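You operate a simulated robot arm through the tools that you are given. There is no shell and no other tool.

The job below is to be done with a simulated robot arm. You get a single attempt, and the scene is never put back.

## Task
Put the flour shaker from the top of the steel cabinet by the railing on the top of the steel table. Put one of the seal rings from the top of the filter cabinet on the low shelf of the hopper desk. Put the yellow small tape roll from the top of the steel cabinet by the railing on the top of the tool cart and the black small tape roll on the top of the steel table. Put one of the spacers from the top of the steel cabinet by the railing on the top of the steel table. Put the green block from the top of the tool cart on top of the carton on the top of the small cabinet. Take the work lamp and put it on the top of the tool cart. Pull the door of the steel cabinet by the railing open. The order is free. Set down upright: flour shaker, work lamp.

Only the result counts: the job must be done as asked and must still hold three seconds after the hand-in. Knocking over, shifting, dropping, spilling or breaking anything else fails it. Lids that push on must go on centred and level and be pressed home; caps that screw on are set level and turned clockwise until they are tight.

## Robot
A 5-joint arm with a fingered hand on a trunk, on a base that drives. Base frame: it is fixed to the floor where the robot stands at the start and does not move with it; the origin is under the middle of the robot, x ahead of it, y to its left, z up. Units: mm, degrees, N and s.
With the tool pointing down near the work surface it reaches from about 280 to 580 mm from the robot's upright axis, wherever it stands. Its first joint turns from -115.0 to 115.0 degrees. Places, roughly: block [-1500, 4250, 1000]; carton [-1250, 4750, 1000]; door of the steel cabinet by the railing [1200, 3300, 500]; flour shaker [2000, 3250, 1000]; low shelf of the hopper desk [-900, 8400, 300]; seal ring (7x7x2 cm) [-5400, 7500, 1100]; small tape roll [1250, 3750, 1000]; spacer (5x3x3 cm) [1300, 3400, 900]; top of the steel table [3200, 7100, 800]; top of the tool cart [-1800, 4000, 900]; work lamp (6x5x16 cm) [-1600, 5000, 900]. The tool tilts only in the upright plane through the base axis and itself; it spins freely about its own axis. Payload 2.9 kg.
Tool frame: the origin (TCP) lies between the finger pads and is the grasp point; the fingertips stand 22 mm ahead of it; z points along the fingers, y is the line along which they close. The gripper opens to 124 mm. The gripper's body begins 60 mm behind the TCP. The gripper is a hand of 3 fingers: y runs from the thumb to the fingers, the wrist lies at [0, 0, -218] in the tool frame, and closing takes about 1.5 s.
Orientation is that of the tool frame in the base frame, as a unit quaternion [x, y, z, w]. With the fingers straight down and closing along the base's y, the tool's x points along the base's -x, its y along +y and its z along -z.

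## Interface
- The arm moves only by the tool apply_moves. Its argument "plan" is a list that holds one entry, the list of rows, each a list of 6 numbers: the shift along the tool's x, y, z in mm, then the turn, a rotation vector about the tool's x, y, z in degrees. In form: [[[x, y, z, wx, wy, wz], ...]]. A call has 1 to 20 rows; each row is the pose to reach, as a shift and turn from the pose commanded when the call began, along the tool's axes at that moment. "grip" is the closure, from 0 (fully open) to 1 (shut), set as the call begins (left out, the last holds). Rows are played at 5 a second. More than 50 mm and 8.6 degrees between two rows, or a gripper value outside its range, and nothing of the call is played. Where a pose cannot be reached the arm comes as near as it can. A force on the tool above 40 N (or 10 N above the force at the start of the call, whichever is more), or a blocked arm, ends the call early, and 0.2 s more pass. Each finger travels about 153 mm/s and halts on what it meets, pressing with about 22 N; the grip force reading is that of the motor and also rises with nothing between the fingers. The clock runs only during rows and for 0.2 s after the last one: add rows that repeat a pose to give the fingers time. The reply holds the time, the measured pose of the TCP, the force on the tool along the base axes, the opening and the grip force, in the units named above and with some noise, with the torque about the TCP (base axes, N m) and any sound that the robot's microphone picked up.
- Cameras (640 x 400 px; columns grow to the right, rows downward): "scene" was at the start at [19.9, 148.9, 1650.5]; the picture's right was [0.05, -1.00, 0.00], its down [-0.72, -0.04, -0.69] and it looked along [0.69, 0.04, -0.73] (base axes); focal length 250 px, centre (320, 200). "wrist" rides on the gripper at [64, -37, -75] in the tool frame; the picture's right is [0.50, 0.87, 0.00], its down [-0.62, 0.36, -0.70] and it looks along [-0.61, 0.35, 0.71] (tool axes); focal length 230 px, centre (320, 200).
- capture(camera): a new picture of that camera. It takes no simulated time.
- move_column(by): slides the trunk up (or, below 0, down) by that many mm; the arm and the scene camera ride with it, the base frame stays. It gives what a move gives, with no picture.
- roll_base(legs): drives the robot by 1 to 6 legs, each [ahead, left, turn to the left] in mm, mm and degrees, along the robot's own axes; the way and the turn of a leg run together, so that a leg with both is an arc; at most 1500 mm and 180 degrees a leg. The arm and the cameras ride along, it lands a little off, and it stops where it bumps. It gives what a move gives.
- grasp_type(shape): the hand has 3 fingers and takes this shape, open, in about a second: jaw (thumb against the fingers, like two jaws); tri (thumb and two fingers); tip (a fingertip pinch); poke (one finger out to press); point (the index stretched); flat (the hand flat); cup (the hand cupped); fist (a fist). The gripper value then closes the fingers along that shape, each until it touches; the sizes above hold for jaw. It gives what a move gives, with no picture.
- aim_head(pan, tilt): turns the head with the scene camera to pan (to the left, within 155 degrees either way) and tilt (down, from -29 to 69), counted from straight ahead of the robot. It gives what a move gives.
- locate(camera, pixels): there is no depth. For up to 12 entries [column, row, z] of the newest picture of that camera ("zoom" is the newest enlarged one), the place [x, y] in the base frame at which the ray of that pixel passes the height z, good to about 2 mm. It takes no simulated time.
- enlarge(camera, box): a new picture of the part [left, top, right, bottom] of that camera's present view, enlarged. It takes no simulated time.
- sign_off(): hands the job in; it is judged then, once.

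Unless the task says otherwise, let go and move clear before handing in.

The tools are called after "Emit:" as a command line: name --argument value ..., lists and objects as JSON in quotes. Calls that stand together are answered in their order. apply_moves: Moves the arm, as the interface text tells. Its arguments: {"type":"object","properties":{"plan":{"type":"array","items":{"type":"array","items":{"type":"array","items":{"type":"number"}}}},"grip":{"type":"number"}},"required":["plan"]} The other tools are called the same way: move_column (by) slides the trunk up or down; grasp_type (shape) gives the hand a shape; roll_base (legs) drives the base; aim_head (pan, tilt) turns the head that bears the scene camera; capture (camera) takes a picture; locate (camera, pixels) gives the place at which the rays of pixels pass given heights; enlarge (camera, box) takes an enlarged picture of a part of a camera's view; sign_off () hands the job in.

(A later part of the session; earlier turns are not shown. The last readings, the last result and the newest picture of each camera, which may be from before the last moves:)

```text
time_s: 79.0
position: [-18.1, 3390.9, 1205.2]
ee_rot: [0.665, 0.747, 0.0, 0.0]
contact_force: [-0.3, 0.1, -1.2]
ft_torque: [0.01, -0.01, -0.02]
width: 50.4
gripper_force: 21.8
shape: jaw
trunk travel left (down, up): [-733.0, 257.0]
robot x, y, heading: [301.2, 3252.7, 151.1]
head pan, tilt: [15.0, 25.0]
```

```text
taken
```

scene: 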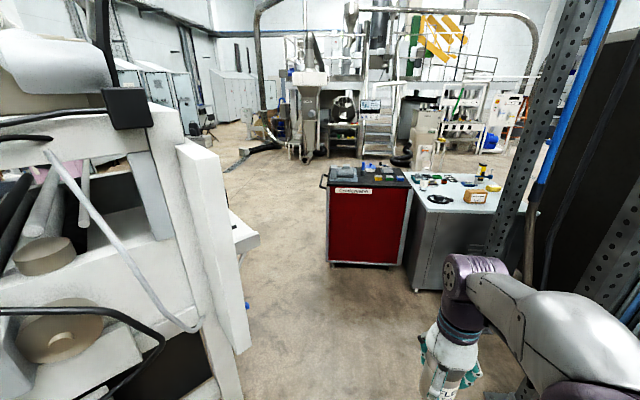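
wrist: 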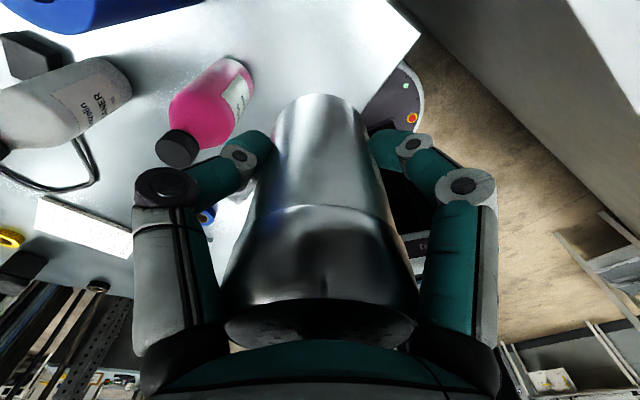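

Clear way between the sifter (left) and the red cart at (365,220). I measure floor points to lay the route.

Emit:
locate --camera "scene" --pixels '[[330, 266, 0], [403, 269, 0], [413, 291, 0], [245, 352, 0], [259, 240, 700], [245, 300, 0], [230, 185, 0], [300, 200, 0], [270, 150, 0], [423, 168, 0], [388, 160, 0], [210, 150, 0]]'

Emit:
enlarge --camera "scene" --box '[200, 60, 560, 285]'

```text
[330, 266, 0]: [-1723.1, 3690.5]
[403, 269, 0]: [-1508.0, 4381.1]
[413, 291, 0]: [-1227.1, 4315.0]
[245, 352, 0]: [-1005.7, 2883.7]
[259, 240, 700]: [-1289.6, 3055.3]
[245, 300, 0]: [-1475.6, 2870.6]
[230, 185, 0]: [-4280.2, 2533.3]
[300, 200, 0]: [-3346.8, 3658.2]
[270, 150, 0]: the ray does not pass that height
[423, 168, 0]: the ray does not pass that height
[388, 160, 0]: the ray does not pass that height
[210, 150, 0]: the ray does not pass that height
```

```text
1.78 times, centred on (380, 172) of scene
```

zoom: 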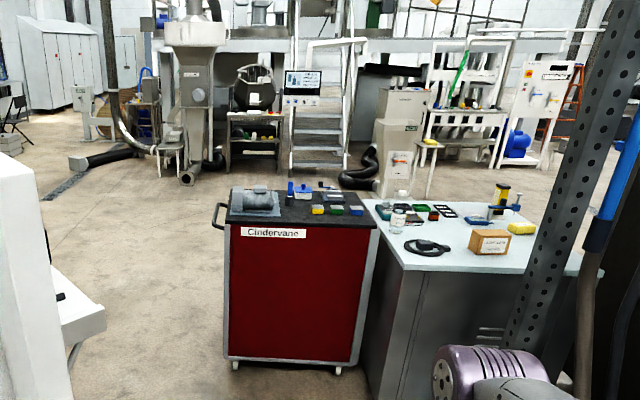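

The gap between the sifter shelf (about (-1200,3060)) and the cart corner (-1723,3690) is wide enough. I raise the trunk a bit and thread it to about (-2450,3300).

Emit:
move_column --by 120

Emit:
roll_base --legs '[[0, 0, 28.9], [900, -177, 0], [1150, 130, 0], [700, 0, 0]]'

Emit:
aim_head --pan -60 --tilt 25

Emit:
capture --camera "scene"

Emit:
aim_head --pan -120 --tilt 25

Emit:
capture --camera "scene"

```text
time_s: 80.5
position: [-18.0, 3390.9, 1325.0]
ee_rot: [0.664, 0.747, 0.0, 0.0]
contact_force: [0.5, 0.3, -2.7]
ft_torque: [0.02, 0.0, 0.01]
width: 50.5
gripper_force: 22.2
shape: jaw
trunk travel left (down, up): [-853.0, 137.0]
robot x, y, heading: [298.7, 3251.5, 151.5]
head pan, tilt: [15.0, 25.0]
```

```text
time_s: 95.7
position: [-2798.3, 3266.7, 1323.8]
ee_rot: [0.459, 0.888, 0.0, 0.0]
contact_force: [-0.1, 0.5, -2.2]
ft_torque: [0.0, 0.01, 0.01]
width: 50.3
gripper_force: 21.7
shape: jaw
trunk travel left (down, up): [-853.0, 137.0]
robot x, y, heading: [-2457.3, 3297.4, -179.7]
head pan, tilt: [15.0, 25.0]
```

```text
time_s: 97.1
position: [-2798.3, 3266.4, 1324.5]
ee_rot: [0.459, 0.889, -0.001, 0.0]
contact_force: [0.1, 0.3, -3.4]
ft_torque: [0.03, -0.02, 0.04]
width: 50.6
gripper_force: 22.4
shape: jaw
trunk travel left (down, up): [-853.0, 137.0]
robot x, y, heading: [-2456.5, 3297.2, -180.0]
head pan, tilt: [-60.0, 25.0]
```

```text
taken
```

scene: 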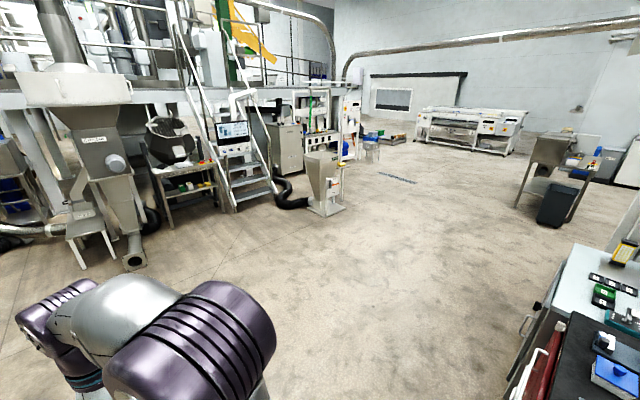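

```text
time_s: 98.4
position: [-2797.4, 3267.3, 1323.2]
ee_rot: [0.459, 0.889, 0.0, 0.0]
contact_force: [-0.2, 0.2, -2.0]
ft_torque: [-0.01, 0.03, -0.03]
width: 50.6
gripper_force: 22.2
shape: jaw
trunk travel left (down, up): [-853.0, 137.0]
robot x, y, heading: [-2452.2, 3300.1, -180.2]
head pan, tilt: [-120.0, 25.0]
```

```text
taken
```

scene: 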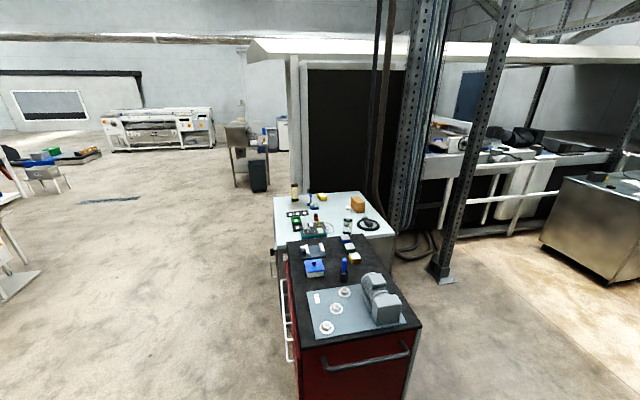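

The area to the north is open floor; the hopper desk appears at (245,150) in the last picture. I drive north past the cart and look toward the steel table.

Emit:
roll_base --legs '[[150, 0, 0], [0, 0, -90], [1400, 0, 0], [1400, 0, 0]]'

Emit:
aim_head --pan -65 --tilt 20

Emit:
capture --camera "scene"

Emit:
aim_head --pan 0 --tilt 20

Emit:
capture --camera "scene"

Emit:
aim_head --pan 65 --tilt 20

Emit:
capture --camera "scene"

```text
time_s: 116.9
position: [-2627.0, 6462.1, 1324.9]
ee_rot: [0.954, 0.3, 0.0, 0.001]
contact_force: [-0.2, 0.0, -2.2]
ft_torque: [0.0, 0.01, -0.01]
width: 50.4
gripper_force: 22.3
shape: jaw
trunk travel left (down, up): [-853.0, 137.0]
robot x, y, heading: [-2596.6, 6124.7, 89.6]
head pan, tilt: [-120.0, 25.0]
```

```text
time_s: 118.1
position: [-2627.8, 6462.2, 1323.6]
ee_rot: [0.954, 0.299, 0.0, 0.0]
contact_force: [-0.2, -0.5, -1.8]
ft_torque: [0.04, -0.03, -0.02]
width: 50.5
gripper_force: 22.2
shape: jaw
trunk travel left (down, up): [-853.0, 137.0]
robot x, y, heading: [-2595.7, 6119.2, 89.6]
head pan, tilt: [-65.0, 20.0]
```

```text
taken
```

scene: 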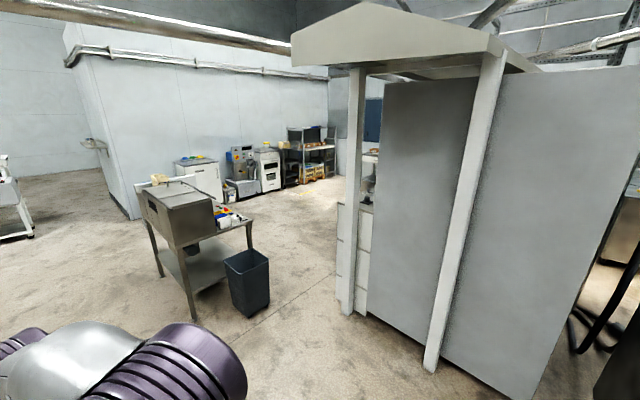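

```text
time_s: 119.5
position: [-2628.2, 6462.8, 1324.6]
ee_rot: [0.954, 0.3, -0.001, 0.0]
contact_force: [0.3, -0.2, -2.0]
ft_torque: [-0.03, -0.01, 0.0]
width: 50.3
gripper_force: 21.9
shape: jaw
trunk travel left (down, up): [-853.0, 137.0]
robot x, y, heading: [-2597.1, 6120.7, 89.6]
head pan, tilt: [0.0, 20.0]
```

```text
taken
```

scene: 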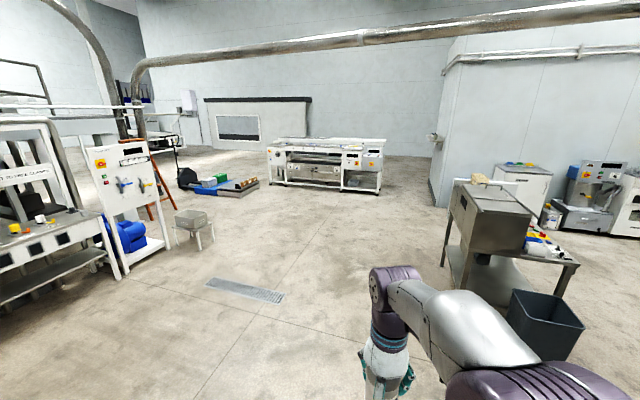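

```text
time_s: 120.8
position: [-2626.7, 6462.2, 1324.4]
ee_rot: [0.954, 0.299, 0.001, 0.0]
contact_force: [0.6, -0.7, -1.8]
ft_torque: [0.0, 0.0, -0.02]
width: 50.4
gripper_force: 22.1
shape: jaw
trunk travel left (down, up): [-853.0, 137.0]
robot x, y, heading: [-2597.8, 6116.8, 89.8]
head pan, tilt: [65.0, 20.0]
```

```text
taken
```

scene: 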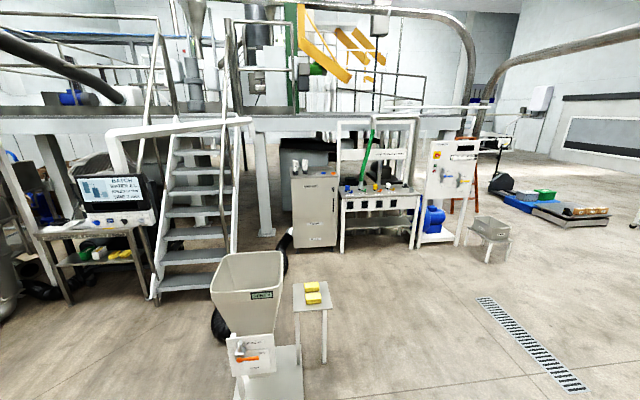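

I see the hopper desk (200,230 in the first picture) with its low shelf, and the filter cabinet (315,195 in the third). I go back to pan −65 to measure the passage between the bin and the oven.

Emit:
aim_head --pan -65 --tilt 20

Emit:
enlarge --camera "scene" --box '[130, 100, 390, 262]'

Emit:
capture --camera "scene"

Emit:
locate --camera "scene" --pixels '[[265, 307, 0], [232, 300, 0], [345, 313, 0], [193, 320, 0], [160, 278, 0], [250, 247, 0], [328, 176, 0], [300, 188, 0], [360, 316, 0], [425, 370, 0], [275, 193, 0], [340, 250, 0]]'

```text
time_s: 122.9
position: [-2628.1, 6461.7, 1324.6]
ee_rot: [0.954, 0.299, 0.0, -0.001]
contact_force: [-0.6, 0.4, -1.7]
ft_torque: [-0.01, 0.02, 0.01]
width: 50.4
gripper_force: 21.9
shape: jaw
trunk travel left (down, up): [-853.0, 137.0]
robot x, y, heading: [-2597.2, 6122.2, 89.8]
head pan, tilt: [-65.0, 20.0]
```

```text
2.46 times, centred on (260, 181) of scene
```

zoom: 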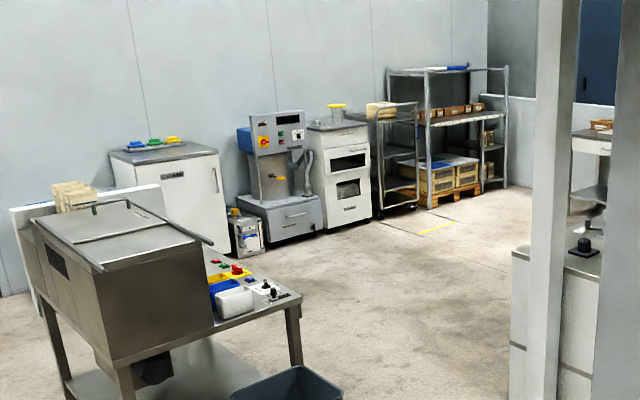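

```text
taken
```

scene: 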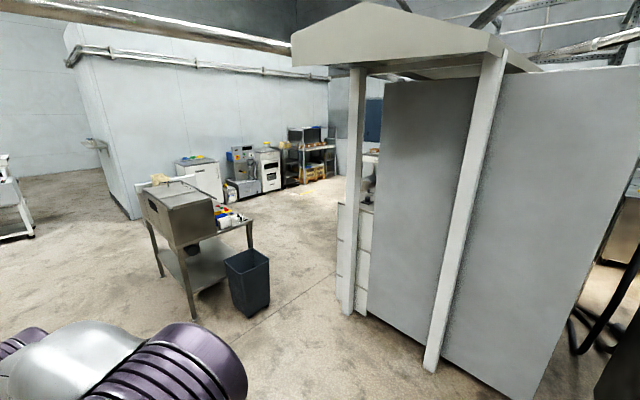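

```text
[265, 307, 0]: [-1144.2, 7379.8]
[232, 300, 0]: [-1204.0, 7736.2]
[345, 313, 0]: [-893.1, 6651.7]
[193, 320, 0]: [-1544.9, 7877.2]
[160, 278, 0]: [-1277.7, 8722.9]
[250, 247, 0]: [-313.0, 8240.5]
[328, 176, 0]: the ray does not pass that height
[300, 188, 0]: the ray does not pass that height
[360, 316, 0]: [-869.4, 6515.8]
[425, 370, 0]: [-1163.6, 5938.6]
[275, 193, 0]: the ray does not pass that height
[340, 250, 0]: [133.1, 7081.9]
```

The passage between bin edge (-1144,7380) and frame post (-893,6652) is about 770 mm. I go through its middle heading 19°, then look at the steel table.

Emit:
roll_base --legs '[[0, 0, -70.8], [1030, 329, 0], [1500, 0, 0]]'

Emit:
aim_head --pan -10 --tilt 20

Emit:
capture --camera "scene"

```text
time_s: 138.7
position: [21.7, 7382.6, 1325.6]
ee_rot: [0.951, -0.309, 0.0, 0.0]
contact_force: [0.3, -0.2, -1.6]
ft_torque: [0.02, -0.03, 0.0]
width: 50.4
gripper_force: 21.9
shape: jaw
trunk travel left (down, up): [-853.0, 137.0]
robot x, y, heading: [-292.5, 7241.1, 18.4]
head pan, tilt: [-65.0, 20.0]
```

```text
time_s: 139.9
position: [21.7, 7382.2, 1323.9]
ee_rot: [0.951, -0.309, 0.0, 0.0]
contact_force: [0.0, -0.5, -2.2]
ft_torque: [-0.03, 0.0, -0.01]
width: 50.4
gripper_force: 21.8
shape: jaw
trunk travel left (down, up): [-853.0, 137.0]
robot x, y, heading: [-294.7, 7242.6, 18.7]
head pan, tilt: [-10.0, 20.0]
```

```text
taken
```

scene: 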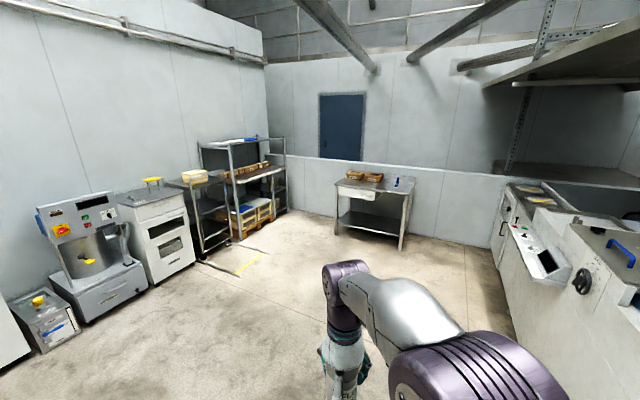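

The steel table is at (375,190), against the railing. I measure it.

Emit:
locate --camera "scene" --pixels '[[336, 234, 0], [401, 250, 0], [412, 234, 0], [336, 184, 800], [406, 196, 800], [414, 180, 800], [352, 177, 800], [245, 270, 0], [268, 252, 0], [500, 290, 0]]'

Emit:
enlarge --camera "scene" --box '[310, 150, 438, 260]'

```text
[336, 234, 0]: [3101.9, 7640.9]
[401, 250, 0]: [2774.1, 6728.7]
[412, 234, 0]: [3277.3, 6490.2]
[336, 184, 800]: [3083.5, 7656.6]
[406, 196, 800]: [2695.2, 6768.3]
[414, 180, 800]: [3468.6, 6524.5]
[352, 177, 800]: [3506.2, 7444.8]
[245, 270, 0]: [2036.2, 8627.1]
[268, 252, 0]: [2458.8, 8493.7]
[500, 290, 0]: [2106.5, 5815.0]
```

```text
3.64 times, centred on (374, 205) of scene
```

zoom: 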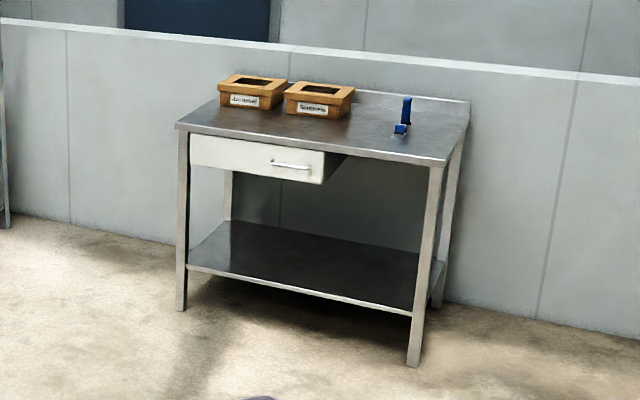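

The table's front runs from (3092,7648) to (2735,6750), facing me, with free space at its right-front. I drive up to about 390 mm from its edge.

Emit:
roll_base --legs '[[0, 0, -38.5], [1300, 436, 0], [1300, 436, 0]]'

Emit:
aim_head --pan 0 --tilt 45

Emit:
capture --camera "scene"

Emit:
capture --camera "wrist"

```text
time_s: 154.9
position: [2766.5, 7096.3, 1324.1]
ee_rot: [0.794, -0.608, 0.0, 0.0]
contact_force: [-0.9, 0.7, -2.7]
ft_torque: [0.0, -0.01, -0.03]
width: 50.3
gripper_force: 21.7
shape: jaw
trunk travel left (down, up): [-853.0, 137.0]
robot x, y, heading: [2434.3, 7184.1, -20.0]
head pan, tilt: [-10.0, 20.0]
```

```text
time_s: 155.8
position: [2764.6, 7096.4, 1324.9]
ee_rot: [0.794, -0.607, -0.001, 0.0]
contact_force: [0.8, 0.1, -1.4]
ft_torque: [0.03, 0.02, 0.0]
width: 50.0
gripper_force: 21.8
shape: jaw
trunk travel left (down, up): [-853.0, 137.0]
robot x, y, heading: [2433.6, 7185.4, -20.1]
head pan, tilt: [0.0, 45.0]
```

```text
taken
```

scene: 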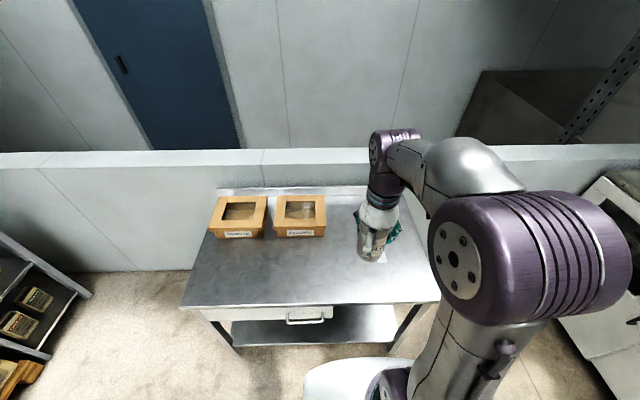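

```text
taken
```

wrist: 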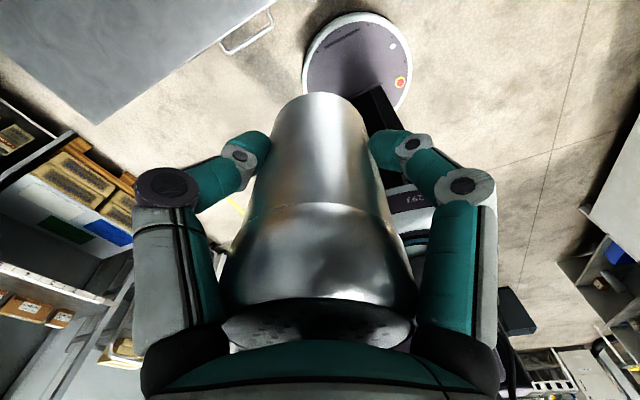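

I measure the table edges and the blue object's surroundings near (380,255), partly hidden behind the hand.

Emit:
locate --camera "scene" --pixels '[[182, 307, 800], [438, 302, 800], [217, 190, 800], [385, 262, 800], [300, 260, 800], [300, 306, 800], [330, 305, 750]]'

Emit:
enlarge --camera "scene" --box '[180, 170, 460, 345]'

```text
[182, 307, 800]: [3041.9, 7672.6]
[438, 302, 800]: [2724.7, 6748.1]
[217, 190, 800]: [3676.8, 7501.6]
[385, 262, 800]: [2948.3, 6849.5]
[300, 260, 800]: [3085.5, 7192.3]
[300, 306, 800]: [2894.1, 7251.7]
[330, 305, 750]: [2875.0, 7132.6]
```

```text
2.29 times, centred on (320, 258) of scene
```

zoom: 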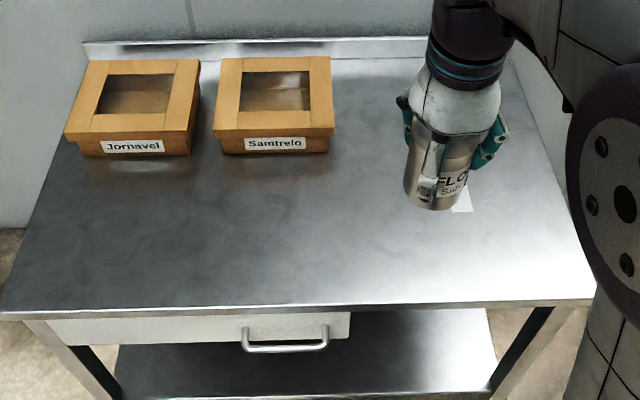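

Front edge confirmed at (3042,7673)–(2725,6748); I'll set the shaker about 120 mm in from the edge at (2980,7120). I close in by 90 mm and extend the arm.

Emit:
roll_base --legs '[[88, 0, 0]]'

Emit:
apply_moves --plan '[[[-5, -35, 0, 0, 0, 0], [-10, -70, 0, 0, 0, 0], [-15, -105, 0, 0, 0, 0], [-19, -139, 0, 0, 0, 0], [-19, -139, 0, 0, 0, 0]]]'

Emit:
move_column --by -350

Emit:
capture --camera "scene"

Emit:
capture --camera "wrist"

```text
time_s: 156.9
position: [2848.3, 7066.4, 1324.3]
ee_rot: [0.794, -0.607, -0.001, 0.0]
contact_force: [0.4, -0.2, -2.0]
ft_torque: [0.0, 0.03, -0.03]
width: 49.9
gripper_force: 21.7
shape: jaw
trunk travel left (down, up): [-853.0, 137.0]
robot x, y, heading: [2516.1, 7152.1, -19.9]
head pan, tilt: [0.0, 45.0]
```

```text
time_s: 158.1
position: [2977.4, 7122.3, 1324.2]
ee_rot: [0.795, -0.607, 0.0, 0.001]
contact_force: [0.0, 0.6, -0.6]
ft_torque: [0.0, -0.01, -0.01]
width: 50.4
gripper_force: 21.9
shape: jaw
trunk travel left (down, up): [-853.0, 137.0]
robot x, y, heading: [2516.2, 7154.1, -19.9]
head pan, tilt: [0.0, 45.0]
```

```text
time_s: 161.6
position: [2977.7, 7122.3, 974.4]
ee_rot: [0.795, -0.607, 0.0, 0.0]
contact_force: [0.3, 0.6, -2.2]
ft_torque: [-0.03, -0.01, 0.01]
width: 50.3
gripper_force: 21.5
shape: jaw
trunk travel left (down, up): [-503.0, 487.0]
robot x, y, heading: [2515.0, 7154.1, -20.0]
head pan, tilt: [0.0, 45.0]
```

```text
taken
```

scene: 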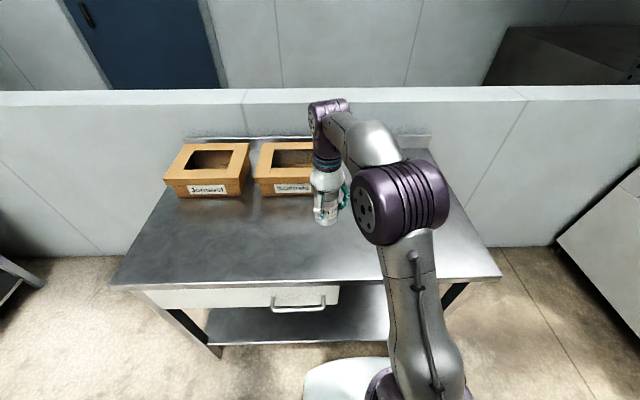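

```text
taken
```

wrist: 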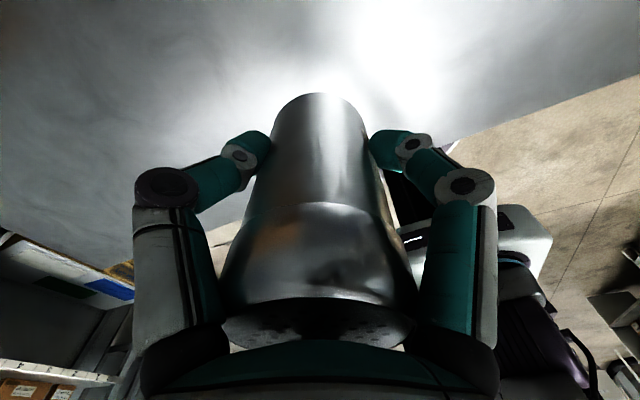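

I triangulate the table height from this lower viewpoint using the corners (110,288) and (500,277).

Emit:
locate --camera "scene" --pixels '[[110, 288, 800], [110, 288, 850], [500, 277, 800], [500, 277, 850], [110, 288, 780], [500, 277, 780]]'

Emit:
enlarge --camera "scene" --box '[280, 160, 380, 222]'

```text
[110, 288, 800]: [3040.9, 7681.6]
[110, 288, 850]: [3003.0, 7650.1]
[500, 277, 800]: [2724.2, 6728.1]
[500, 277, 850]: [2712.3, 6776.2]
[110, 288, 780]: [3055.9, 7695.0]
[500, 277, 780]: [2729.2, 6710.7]
```

```text
6.40 times, centred on (330, 191) of scene
```

zoom: 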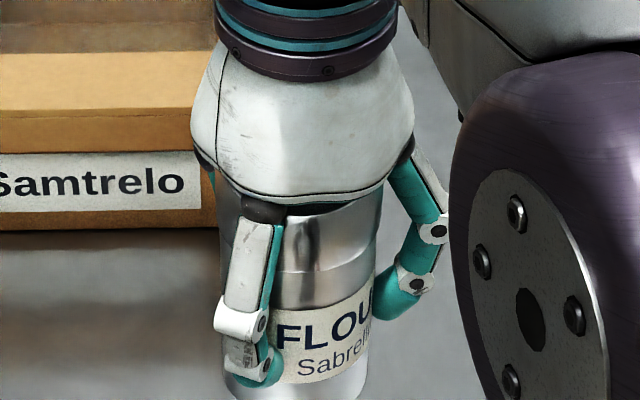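

The height estimate is about 800–845 mm, so I lower with the arm in small steps and let the contact force end the move.

Emit:
apply_moves --plan '[[[0, 0, 20, 0, 0, 0], [0, 0, 40, 0, 0, 0], [0, 0, 44, 0, 0, 0], [0, 0, 48, 0, 0, 0], [0, 0, 52, 0, 0, 0], [0, 0, 55, 0, 0, 0], [0, 0, 58, 0, 0, 0], [0, 0, 61, 0, 0, 0], [0, 0, 64, 0, 0, 0], [0, 0, 67, 0, 0, 0], [0, 0, 70, 0, 0, 0], [0, 0, 73, 0, 0, 0], [0, 0, 76, 0, 0, 0]]]'

Emit:
capture --camera "wrist"

Emit:
capture --camera "scene"

```text
time_s: 164.3
position: [2977.4, 7123.0, 898.2]
ee_rot: [0.794, -0.608, 0.0, 0.001]
contact_force: [-1.3, -0.1, -1.5]
ft_torque: [-0.01, 0.02, -0.02]
width: 50.1
gripper_force: 21.7
shape: jaw
trunk travel left (down, up): [-503.0, 487.0]
robot x, y, heading: [2518.1, 7153.9, -20.5]
head pan, tilt: [0.0, 45.0]
```

```text
taken
```

wrist: 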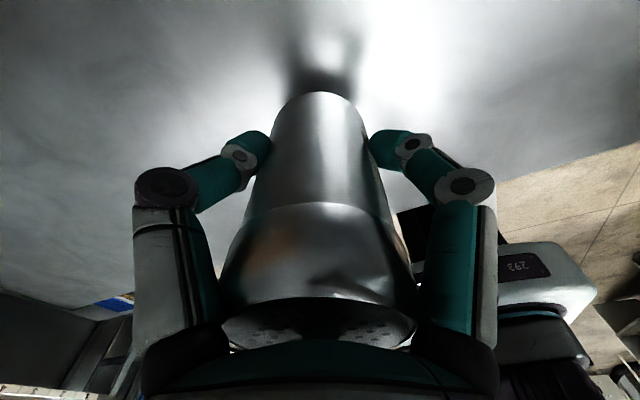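

```text
taken
```

scene: 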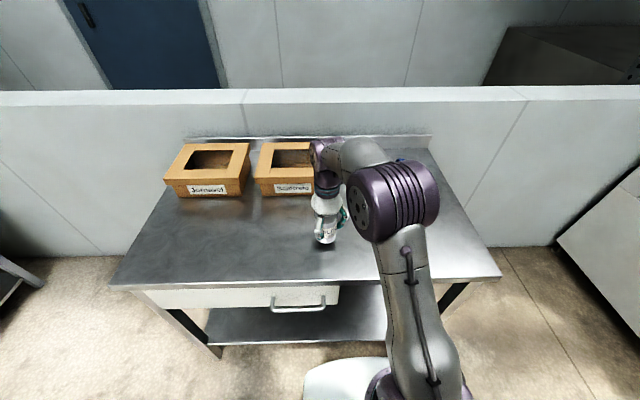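

No contact yet at TCP z 898 but the shadow gap at (320,75) is closing. I keep going in 3 mm steps.

Emit:
apply_moves --plan '[[[0, 0, 3, 0, 0, 0], [0, 0, 6, 0, 0, 0], [0, 0, 9, 0, 0, 0], [0, 0, 12, 0, 0, 0], [0, 0, 15, 0, 0, 0], [0, 0, 18, 0, 0, 0], [0, 0, 21, 0, 0, 0], [0, 0, 24, 0, 0, 0]]]'

Emit:
capture --camera "wrist"

```text
time_s: 166.2
position: [2978.0, 7123.6, 874.2]
ee_rot: [0.794, -0.608, 0.0, 0.0]
contact_force: [0.0, -0.3, -1.5]
ft_torque: [0.01, 0.0, -0.06]
width: 50.4
gripper_force: 21.9
shape: jaw
trunk travel left (down, up): [-503.0, 487.0]
robot x, y, heading: [2515.5, 7150.3, -20.1]
head pan, tilt: [0.0, 45.0]
```

```text
taken
```

wrist: 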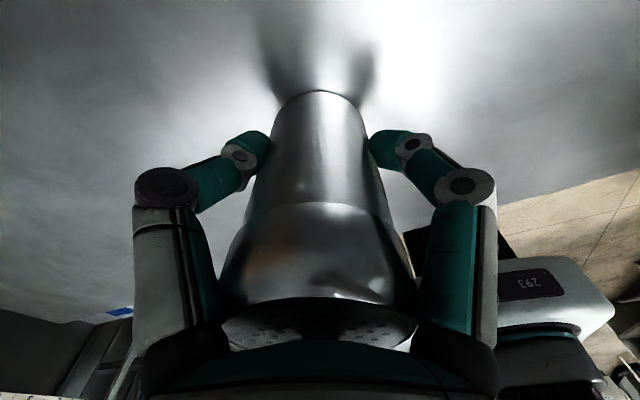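

Still free, and nearly touching by the shadow at (320,90). I continue in 2 mm steps until contact.

Emit:
apply_moves --plan '[[[0, 0, 2, 0, 0, 0], [0, 0, 4, 0, 0, 0], [0, 0, 6, 0, 0, 0], [0, 0, 8, 0, 0, 0], [0, 0, 10, 0, 0, 0], [0, 0, 12, 0, 0, 0]]]'

Emit:
capture --camera "wrist"

```text
time_s: 167.1
position: [2977.5, 7122.8, 871.9]
ee_rot: [0.795, -0.607, 0.005, -0.004]
contact_force: [-3.2, 0.0, 25.9]
ft_torque: [0.02, 0.18, 0.02]
width: 52.1
gripper_force: 21.7
shape: jaw
trunk travel left (down, up): [-503.0, 487.0]
robot x, y, heading: [2514.1, 7155.4, -20.2]
head pan, tilt: [0.0, 45.0]
stopped in row 4: the force on the tool passed its limit at 43 N (the readings are from after the stop); the commanded pose is now the measured one
```

```text
taken
```

wrist: 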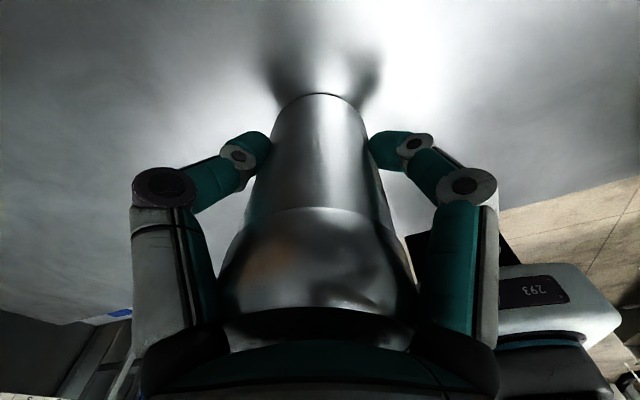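

Contact at TCP z 872 (force 26 N residual). I ease up 1 mm and open the hand.

Emit:
apply_moves --plan '[[[0, 0, -1, 0, 0, 0], [0, 0, -1, 0, 0, 0]]]'

Emit:
apply_moves --plan '[[[0, 0, 0, 0, 0, 0], [0, 0, 0, 0, 0, 0], [0, 0, 0, 0, 0, 0], [0, 0, 0, 0, 0, 0], [0, 0, 0, 0, 0, 0], [0, 0, 0, 0, 0, 0], [0, 0, 0, 0, 0, 0]]]' --grip 0

Emit:
capture --camera "wrist"

```text
time_s: 167.7
position: [2976.0, 7122.0, 872.2]
ee_rot: [0.794, -0.607, 0.005, -0.003]
contact_force: [-1.1, 0.5, 26.1]
ft_torque: [0.03, 0.03, -0.03]
width: 52.0
gripper_force: 21.6
shape: jaw
trunk travel left (down, up): [-503.0, 487.0]
robot x, y, heading: [2518.5, 7155.4, -20.1]
head pan, tilt: [0.0, 45.0]
```

```text
time_s: 169.3
position: [2978.6, 7122.9, 869.8]
ee_rot: [0.794, -0.608, 0.002, -0.002]
contact_force: [-0.1, 0.0, 1.7]
ft_torque: [0.01, -0.01, 0.04]
width: 124.0
gripper_force: 0.0
shape: jaw
trunk travel left (down, up): [-503.0, 487.0]
robot x, y, heading: [2514.6, 7152.6, -20.0]
head pan, tilt: [0.0, 45.0]
```

```text
taken
```

wrist: 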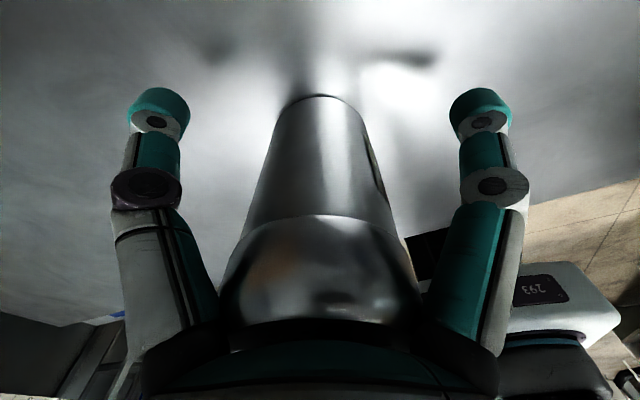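

The hand is open around the standing shaker. I lift straight up with the trunk and check.

Emit:
move_column --by 300

Emit:
capture --camera "scene"

Emit:
capture --camera "wrist"

```text
time_s: 172.3
position: [2978.7, 7121.7, 1170.4]
ee_rot: [0.795, -0.607, 0.003, -0.002]
contact_force: [0.3, -0.7, 1.0]
ft_torque: [0.04, 0.01, -0.01]
width: 124.2
gripper_force: 0.1
shape: jaw
trunk travel left (down, up): [-803.0, 187.0]
robot x, y, heading: [2513.2, 7152.6, -20.1]
head pan, tilt: [0.0, 45.0]
```

```text
taken
```

scene: 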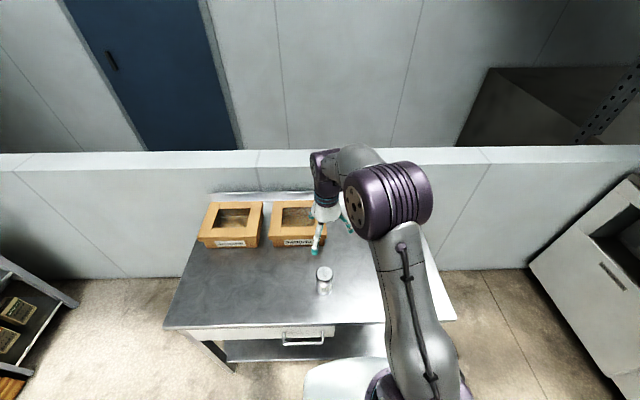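

```text
taken
```

wrist: 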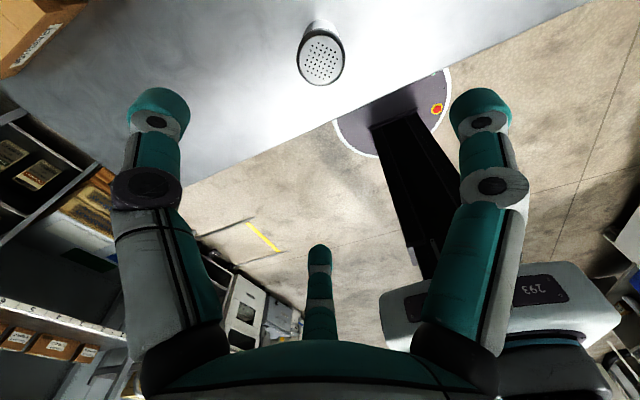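

The shaker stands well at (324,280). I retract and unwind the wrist spin by 160° before driving to the filter cabinet for a seal ring.

Emit:
apply_moves --plan '[[[-10, 28, 0, 0, 0, -8], [-20, 57, 0, 0, 0, -16], [-30, 85, 0, 0, 0, -24], [-40, 113, 0, 0, 0, -32], [-40, 113, 0, 0, 0, -40], [-40, 113, 0, 0, 0, -48], [-40, 113, 0, 0, 0, -56], [-40, 113, 0, 0, 0, -64], [-40, 113, 0, 0, 0, -72], [-40, 113, 0, 0, 0, -80], [-40, 113, 0, 0, 0, -88], [-40, 113, 0, 0, 0, -96], [-40, 113, 0, 0, 0, -104], [-40, 113, 0, 0, 0, -112], [-40, 113, 0, 0, 0, -120], [-40, 113, 0, 0, 0, -128], [-40, 113, 0, 0, 0, -136], [-40, 113, 0, 0, 0, -144], [-40, 113, 0, 0, 0, -152], [-40, 113, 0, 0, 0, -160]]]'

Emit:
roll_base --legs '[[-500, 0, 0], [0, 0, -142]]'

Emit:
aim_head --pan 0 --tilt 20

Emit:
capture --camera "scene"

```text
time_s: 176.5
position: [2860.0, 7130.6, 1169.8]
ee_rot: [0.736, 0.677, 0.003, 0.003]
contact_force: [-0.3, 0.0, -0.7]
ft_torque: [0.01, 0.01, 0.0]
width: 124.1
gripper_force: 0.0
shape: jaw
trunk travel left (down, up): [-803.0, 187.0]
robot x, y, heading: [2516.1, 7152.5, -20.0]
head pan, tilt: [0.0, 45.0]
```

```text
time_s: 185.4
position: [1749.8, 7145.1, 1169.6]
ee_rot: [0.871, -0.491, -0.001, 0.003]
contact_force: [-0.5, 0.4, -0.1]
ft_torque: [-0.03, -0.02, 0.0]
width: 123.9
gripper_force: 0.0
shape: jaw
trunk travel left (down, up): [-803.0, 187.0]
robot x, y, heading: [2041.5, 7326.9, -163.8]
head pan, tilt: [0.0, 45.0]
```

```text
time_s: 186.3
position: [1750.3, 7145.3, 1169.1]
ee_rot: [0.871, -0.491, -0.002, 0.004]
contact_force: [-0.3, -0.2, 0.0]
ft_torque: [-0.02, -0.01, 0.01]
width: 123.9
gripper_force: 0.0
shape: jaw
trunk travel left (down, up): [-803.0, 187.0]
robot x, y, heading: [2042.7, 7333.2, -164.1]
head pan, tilt: [0.0, 20.0]
```

```text
taken
```

scene: 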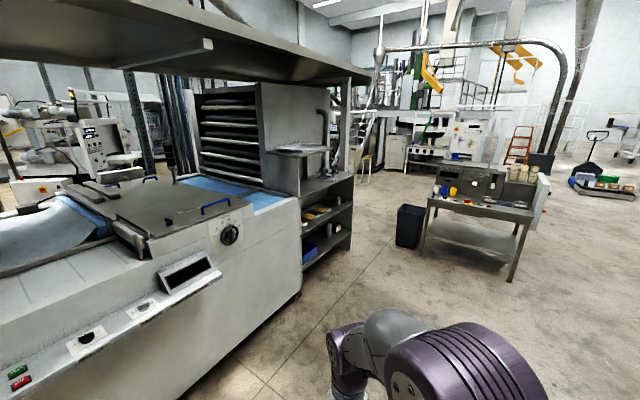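

I see the passage between the machine's end (350,250) and the bin (410,240). I check floor points before driving.

Emit:
locate --camera "scene" --pixels '[[397, 245, 0], [418, 248, 0], [350, 248, 0], [302, 292, 0], [425, 250, 0], [512, 283, 0], [526, 240, 0], [230, 350, 0], [425, 198, 850], [528, 212, 850], [430, 232, 300], [515, 252, 300]]'

Emit:
enlarge --camera "scene" --box '[340, 90, 580, 290]'

```text
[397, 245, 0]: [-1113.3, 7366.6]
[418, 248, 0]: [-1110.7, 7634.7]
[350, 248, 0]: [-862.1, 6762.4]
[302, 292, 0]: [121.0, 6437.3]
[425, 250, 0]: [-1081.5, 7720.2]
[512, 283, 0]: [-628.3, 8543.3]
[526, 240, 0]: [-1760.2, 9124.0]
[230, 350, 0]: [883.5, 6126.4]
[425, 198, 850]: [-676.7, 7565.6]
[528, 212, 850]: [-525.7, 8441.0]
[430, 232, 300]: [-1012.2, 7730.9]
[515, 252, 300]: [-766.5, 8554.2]
```

```text
2.00 times, centred on (460, 190) of scene
```

zoom: 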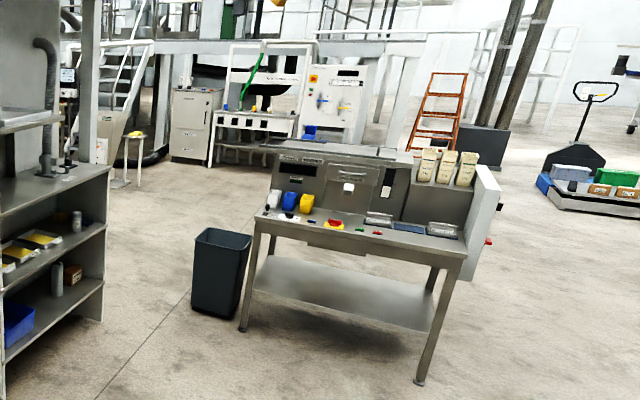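

The passage holds; the desk's low shelf is open toward this side. I drive back through to the open floor and look at the filter cabinet.

Emit:
roll_base --legs '[[1136, -287, 0], [1136, -287, 0], [0, 0, 3.1], [1500, 0, 0]]'

Emit:
aim_head --pan -5 --tilt 20

Emit:
capture --camera "scene"

Emit:
locate --camera "scene" --pixels '[[320, 300, 0], [250, 300, 0], [200, 280, 0]]'

```text
time_s: 205.2
position: [-1989.7, 6616.8, 1168.5]
ee_rot: [0.879, -0.478, -0.002, 0.003]
contact_force: [0.3, 0.0, 0.1]
ft_torque: [0.01, 0.0, -0.01]
width: 124.0
gripper_force: 0.3
shape: jaw
trunk travel left (down, up): [-803.0, 187.0]
robot x, y, heading: [-1705.1, 6809.2, -162.2]
head pan, tilt: [0.0, 20.0]
```

```text
time_s: 205.8
position: [-1990.7, 6615.7, 1167.8]
ee_rot: [0.878, -0.478, -0.002, 0.003]
contact_force: [0.3, -0.9, 0.7]
ft_torque: [-0.02, 0.0, 0.03]
width: 124.2
gripper_force: 0.0
shape: jaw
trunk travel left (down, up): [-803.0, 187.0]
robot x, y, heading: [-1703.1, 6809.0, -162.5]
head pan, tilt: [-5.0, 20.0]
```

```text
taken
```

scene: 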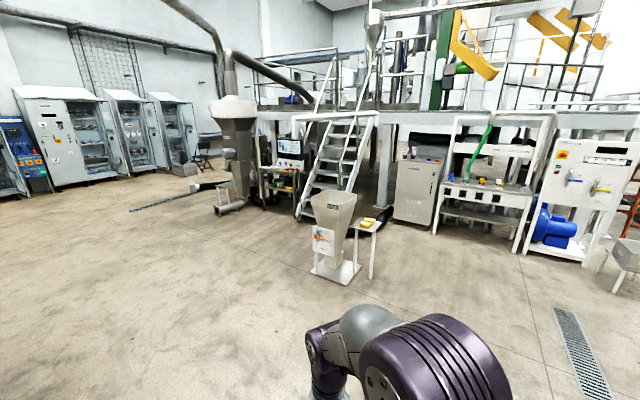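

```text
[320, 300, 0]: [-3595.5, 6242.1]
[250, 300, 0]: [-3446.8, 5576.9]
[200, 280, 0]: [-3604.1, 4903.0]
```

The filter cabinet is at (418,190), the small feeder at (340,275) lies left of the direct line. I measure them.

Emit:
locate --camera "scene" --pixels '[[393, 219, 0], [434, 231, 0], [340, 286, 0], [373, 280, 0], [396, 163, 1080], [441, 166, 1080], [516, 252, 0], [560, 255, 0]]'

Emit:
enlarge --camera "scene" --box '[360, 120, 480, 240]'

```text
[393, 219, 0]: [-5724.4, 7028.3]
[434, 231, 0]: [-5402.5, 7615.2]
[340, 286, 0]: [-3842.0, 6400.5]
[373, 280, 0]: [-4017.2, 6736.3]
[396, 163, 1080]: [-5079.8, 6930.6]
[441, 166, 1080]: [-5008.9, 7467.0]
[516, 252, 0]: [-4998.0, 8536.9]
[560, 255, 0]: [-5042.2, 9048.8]
```

```text
3.33 times, centred on (420, 180) of scene
```

zoom: 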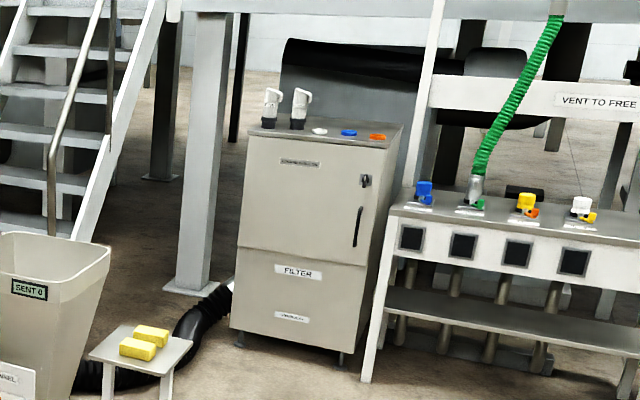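

Seal rings lie on the filter cabinet's top (white, blue, orange; enlarged (320,131)–(377,137)). I drive around the stool at (-4017,6736) to stand before the cabinet.

Emit:
move_column --by 187

Emit:
roll_base --legs '[[0, 0, -46.5], [1128, 280, 0], [1128, 280, 0], [740, 730, 0]]'

Emit:
aim_head --pan 0 --tilt 40

Emit:
capture --camera "scene"

```text
time_s: 207.9
position: [-1989.4, 6617.0, 1357.4]
ee_rot: [0.879, -0.478, -0.002, 0.003]
contact_force: [-0.2, 0.2, 0.6]
ft_torque: [-0.05, 0.02, 0.0]
width: 123.9
gripper_force: 0.0
shape: jaw
trunk travel left (down, up): [-990.0, 0.0]
robot x, y, heading: [-1702.2, 6805.0, -162.4]
head pan, tilt: [-5.0, 20.0]
```

```text
time_s: 226.4
position: [-5286.6, 7194.1, 1356.2]
ee_rot: [-0.62, 0.784, 0.003, -0.002]
contact_force: [0.6, 0.0, -0.1]
ft_torque: [0.01, 0.02, 0.02]
width: 123.8
gripper_force: 0.0
shape: jaw
trunk travel left (down, up): [-990.0, 0.0]
robot x, y, heading: [-4949.2, 7119.5, 151.6]
head pan, tilt: [-5.0, 20.0]
```

```text
time_s: 227.2
position: [-5285.7, 7194.1, 1356.1]
ee_rot: [-0.62, 0.784, 0.003, -0.002]
contact_force: [0.4, 0.6, -1.0]
ft_torque: [-0.01, 0.0, 0.02]
width: 123.8
gripper_force: 0.1
shape: jaw
trunk travel left (down, up): [-990.0, 0.0]
robot x, y, heading: [-4949.4, 7118.3, 151.5]
head pan, tilt: [0.0, 40.0]
```

```text
taken
```

scene: 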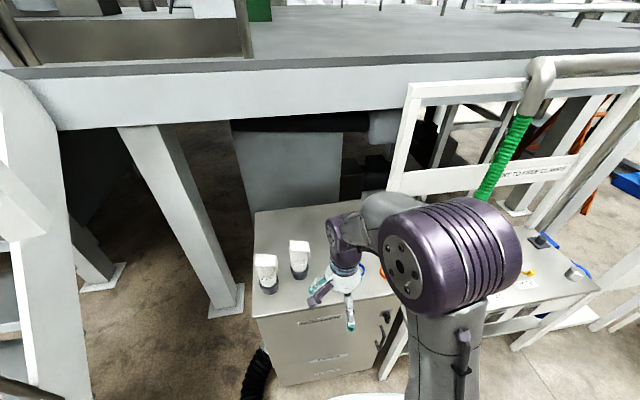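

The arm hides the rings near (330,280); the platform beam above needs care. I look with the wrist camera and locate key points.

Emit:
capture --camera "wrist"

Emit:
locate --camera "scene" --pixels '[[252, 318, 1080], [395, 297, 1080], [252, 215, 1080], [283, 386, 100], [225, 310, 0], [268, 285, 1080], [299, 275, 1080], [369, 270, 1085], [300, 100, 1700]]'

Emit:
enlarge --camera "scene" --box '[230, 190, 410, 340]'

```text
taken
```

wrist: 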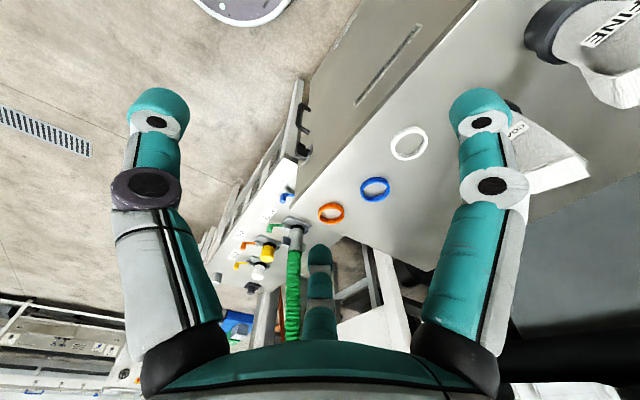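

```text
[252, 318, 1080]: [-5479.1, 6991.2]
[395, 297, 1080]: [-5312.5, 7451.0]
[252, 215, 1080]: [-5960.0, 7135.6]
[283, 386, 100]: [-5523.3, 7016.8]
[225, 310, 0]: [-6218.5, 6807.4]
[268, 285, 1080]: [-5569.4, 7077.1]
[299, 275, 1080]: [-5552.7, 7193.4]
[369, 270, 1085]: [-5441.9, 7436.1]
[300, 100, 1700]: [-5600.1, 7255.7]
```

```text
2.67 times, centred on (320, 265) of scene
```

zoom: 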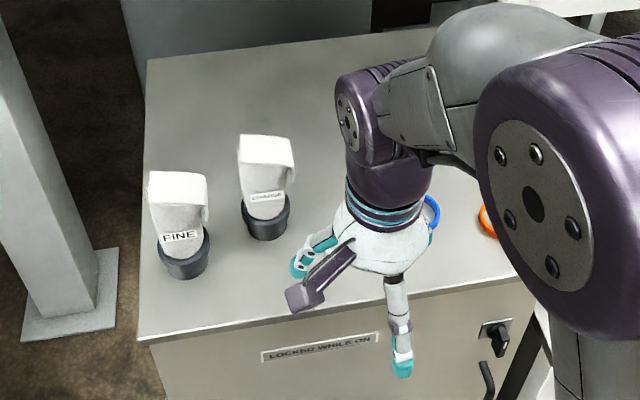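

The wrist camera sees the rings: white (408,143), blue (375,189), orange (331,212). I locate them at a few heights, together with the scene view of blue (361,269) and orange (382,272).

Emit:
locate --camera "wrist" --pixels '[[408, 143, 1100], [408, 143, 1050], [375, 189, 1100], [375, 189, 1050], [331, 212, 1100], [331, 212, 1050], [475, 5, 1080], [292, 213, 1080]]'

Emit:
locate --camera "scene" --pixels '[[361, 268, 1100], [361, 268, 1050], [383, 273, 1100], [383, 273, 1050]]'

Emit:
enlarge --camera "wrist" --box '[280, 80, 480, 240]'

```text
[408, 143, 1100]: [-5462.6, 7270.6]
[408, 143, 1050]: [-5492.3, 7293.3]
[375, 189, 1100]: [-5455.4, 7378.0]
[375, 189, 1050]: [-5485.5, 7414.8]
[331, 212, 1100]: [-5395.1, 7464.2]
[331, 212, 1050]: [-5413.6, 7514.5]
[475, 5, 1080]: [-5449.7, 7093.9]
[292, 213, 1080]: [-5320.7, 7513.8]
```

```text
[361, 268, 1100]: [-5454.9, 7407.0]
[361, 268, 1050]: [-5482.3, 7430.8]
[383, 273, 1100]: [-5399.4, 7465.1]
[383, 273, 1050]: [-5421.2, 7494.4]
```

```text
2.50 times, centred on (380, 160) of wrist
```

zoom: 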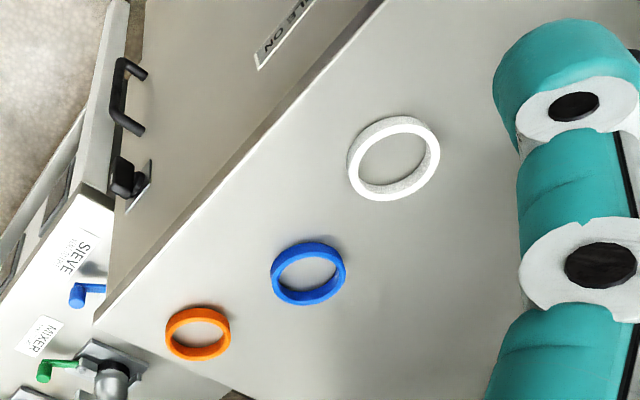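

White ring's centre is about (-5466,7273), top near z 1095; the blue ring lies 109 mm north of it. I move closer, turn the spin so no finger lands on the blue ring, half-close, and go above the white ring.

Emit:
roll_base --legs '[[60, 0, 0]]'

Emit:
apply_moves --plan '[[[-5, 34, 0, 0, 0, -8], [-10, 68, 0, 0, 0, -16], [-15, 101, 0, 0, 0, -24], [-19, 135, 0, 0, 0, -32], [-19, 135, 0, 0, 0, -39], [-19, 135, 0, 0, 0, -39]]]' --grip 0.2

Emit:
move_column --by -150

Emit:
capture --camera "wrist"

Emit:
capture --camera "scene"

```text
time_s: 228.2
position: [-5332.8, 7219.5, 1358.7]
ee_rot: [-0.62, 0.784, 0.005, -0.004]
contact_force: [0.4, -0.4, 0.0]
ft_torque: [0.02, 0.02, 0.02]
width: 123.8
gripper_force: 0.0
shape: jaw
trunk travel left (down, up): [-990.0, 0.0]
robot x, y, heading: [-4998.3, 7149.6, 151.4]
head pan, tilt: [0.0, 40.0]
```

```text
time_s: 229.6
position: [-5465.6, 7272.8, 1357.2]
ee_rot: [0.847, -0.531, -0.003, 0.001]
contact_force: [0.1, -0.6, -0.2]
ft_torque: [0.05, -0.03, -0.02]
width: 99.6
gripper_force: 0.0
shape: jaw
trunk travel left (down, up): [-990.0, 0.0]
robot x, y, heading: [-5003.1, 7150.6, 151.4]
head pan, tilt: [0.0, 40.0]
```

```text
time_s: 231.3
position: [-5464.9, 7272.2, 1208.0]
ee_rot: [0.846, -0.533, -0.004, 0.001]
contact_force: [-0.1, 0.6, 0.8]
ft_torque: [0.0, -0.01, -0.02]
width: 99.2
gripper_force: 0.0
shape: jaw
trunk travel left (down, up): [-840.0, 150.0]
robot x, y, heading: [-5001.8, 7146.9, 151.3]
head pan, tilt: [0.0, 40.0]
```

```text
taken
```

wrist: 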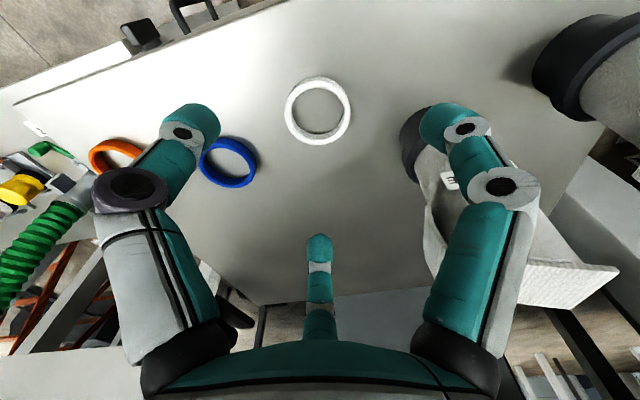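

```text
taken
```

scene: 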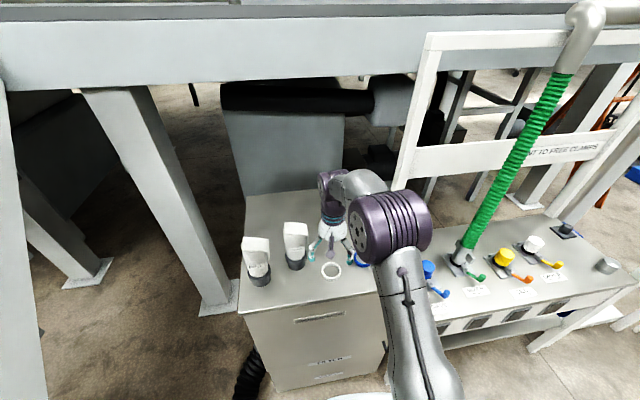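

Ring shows at wrist (318,110) versus expected ~(320,100). I cross-check with the scene pixel (331,270).

Emit:
locate --camera "wrist" --pixels '[[318, 111, 1110], [318, 111, 1090], [318, 111, 1070]]'

Emit:
locate --camera "scene" --pixels '[[331, 270, 1110], [331, 270, 1090], [331, 270, 1070]]'

Emit:
enlarge --camera "scene" --box '[280, 215, 380, 295]'

```text
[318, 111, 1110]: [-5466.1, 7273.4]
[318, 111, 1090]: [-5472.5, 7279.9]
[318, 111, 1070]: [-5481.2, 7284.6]
```

```text
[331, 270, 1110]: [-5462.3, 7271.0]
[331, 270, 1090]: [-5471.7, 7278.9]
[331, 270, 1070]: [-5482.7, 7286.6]
```

```text
5.00 times, centred on (330, 255) of scene
```

zoom: 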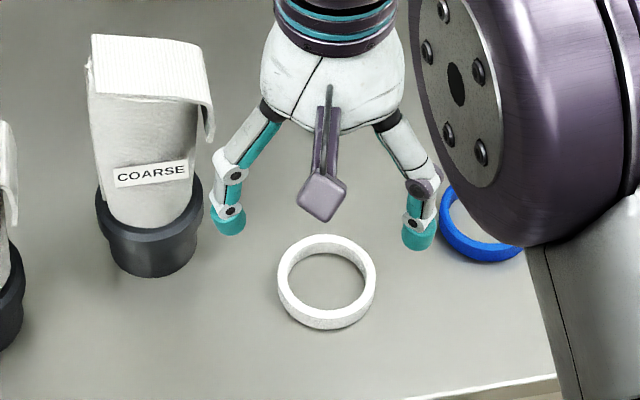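

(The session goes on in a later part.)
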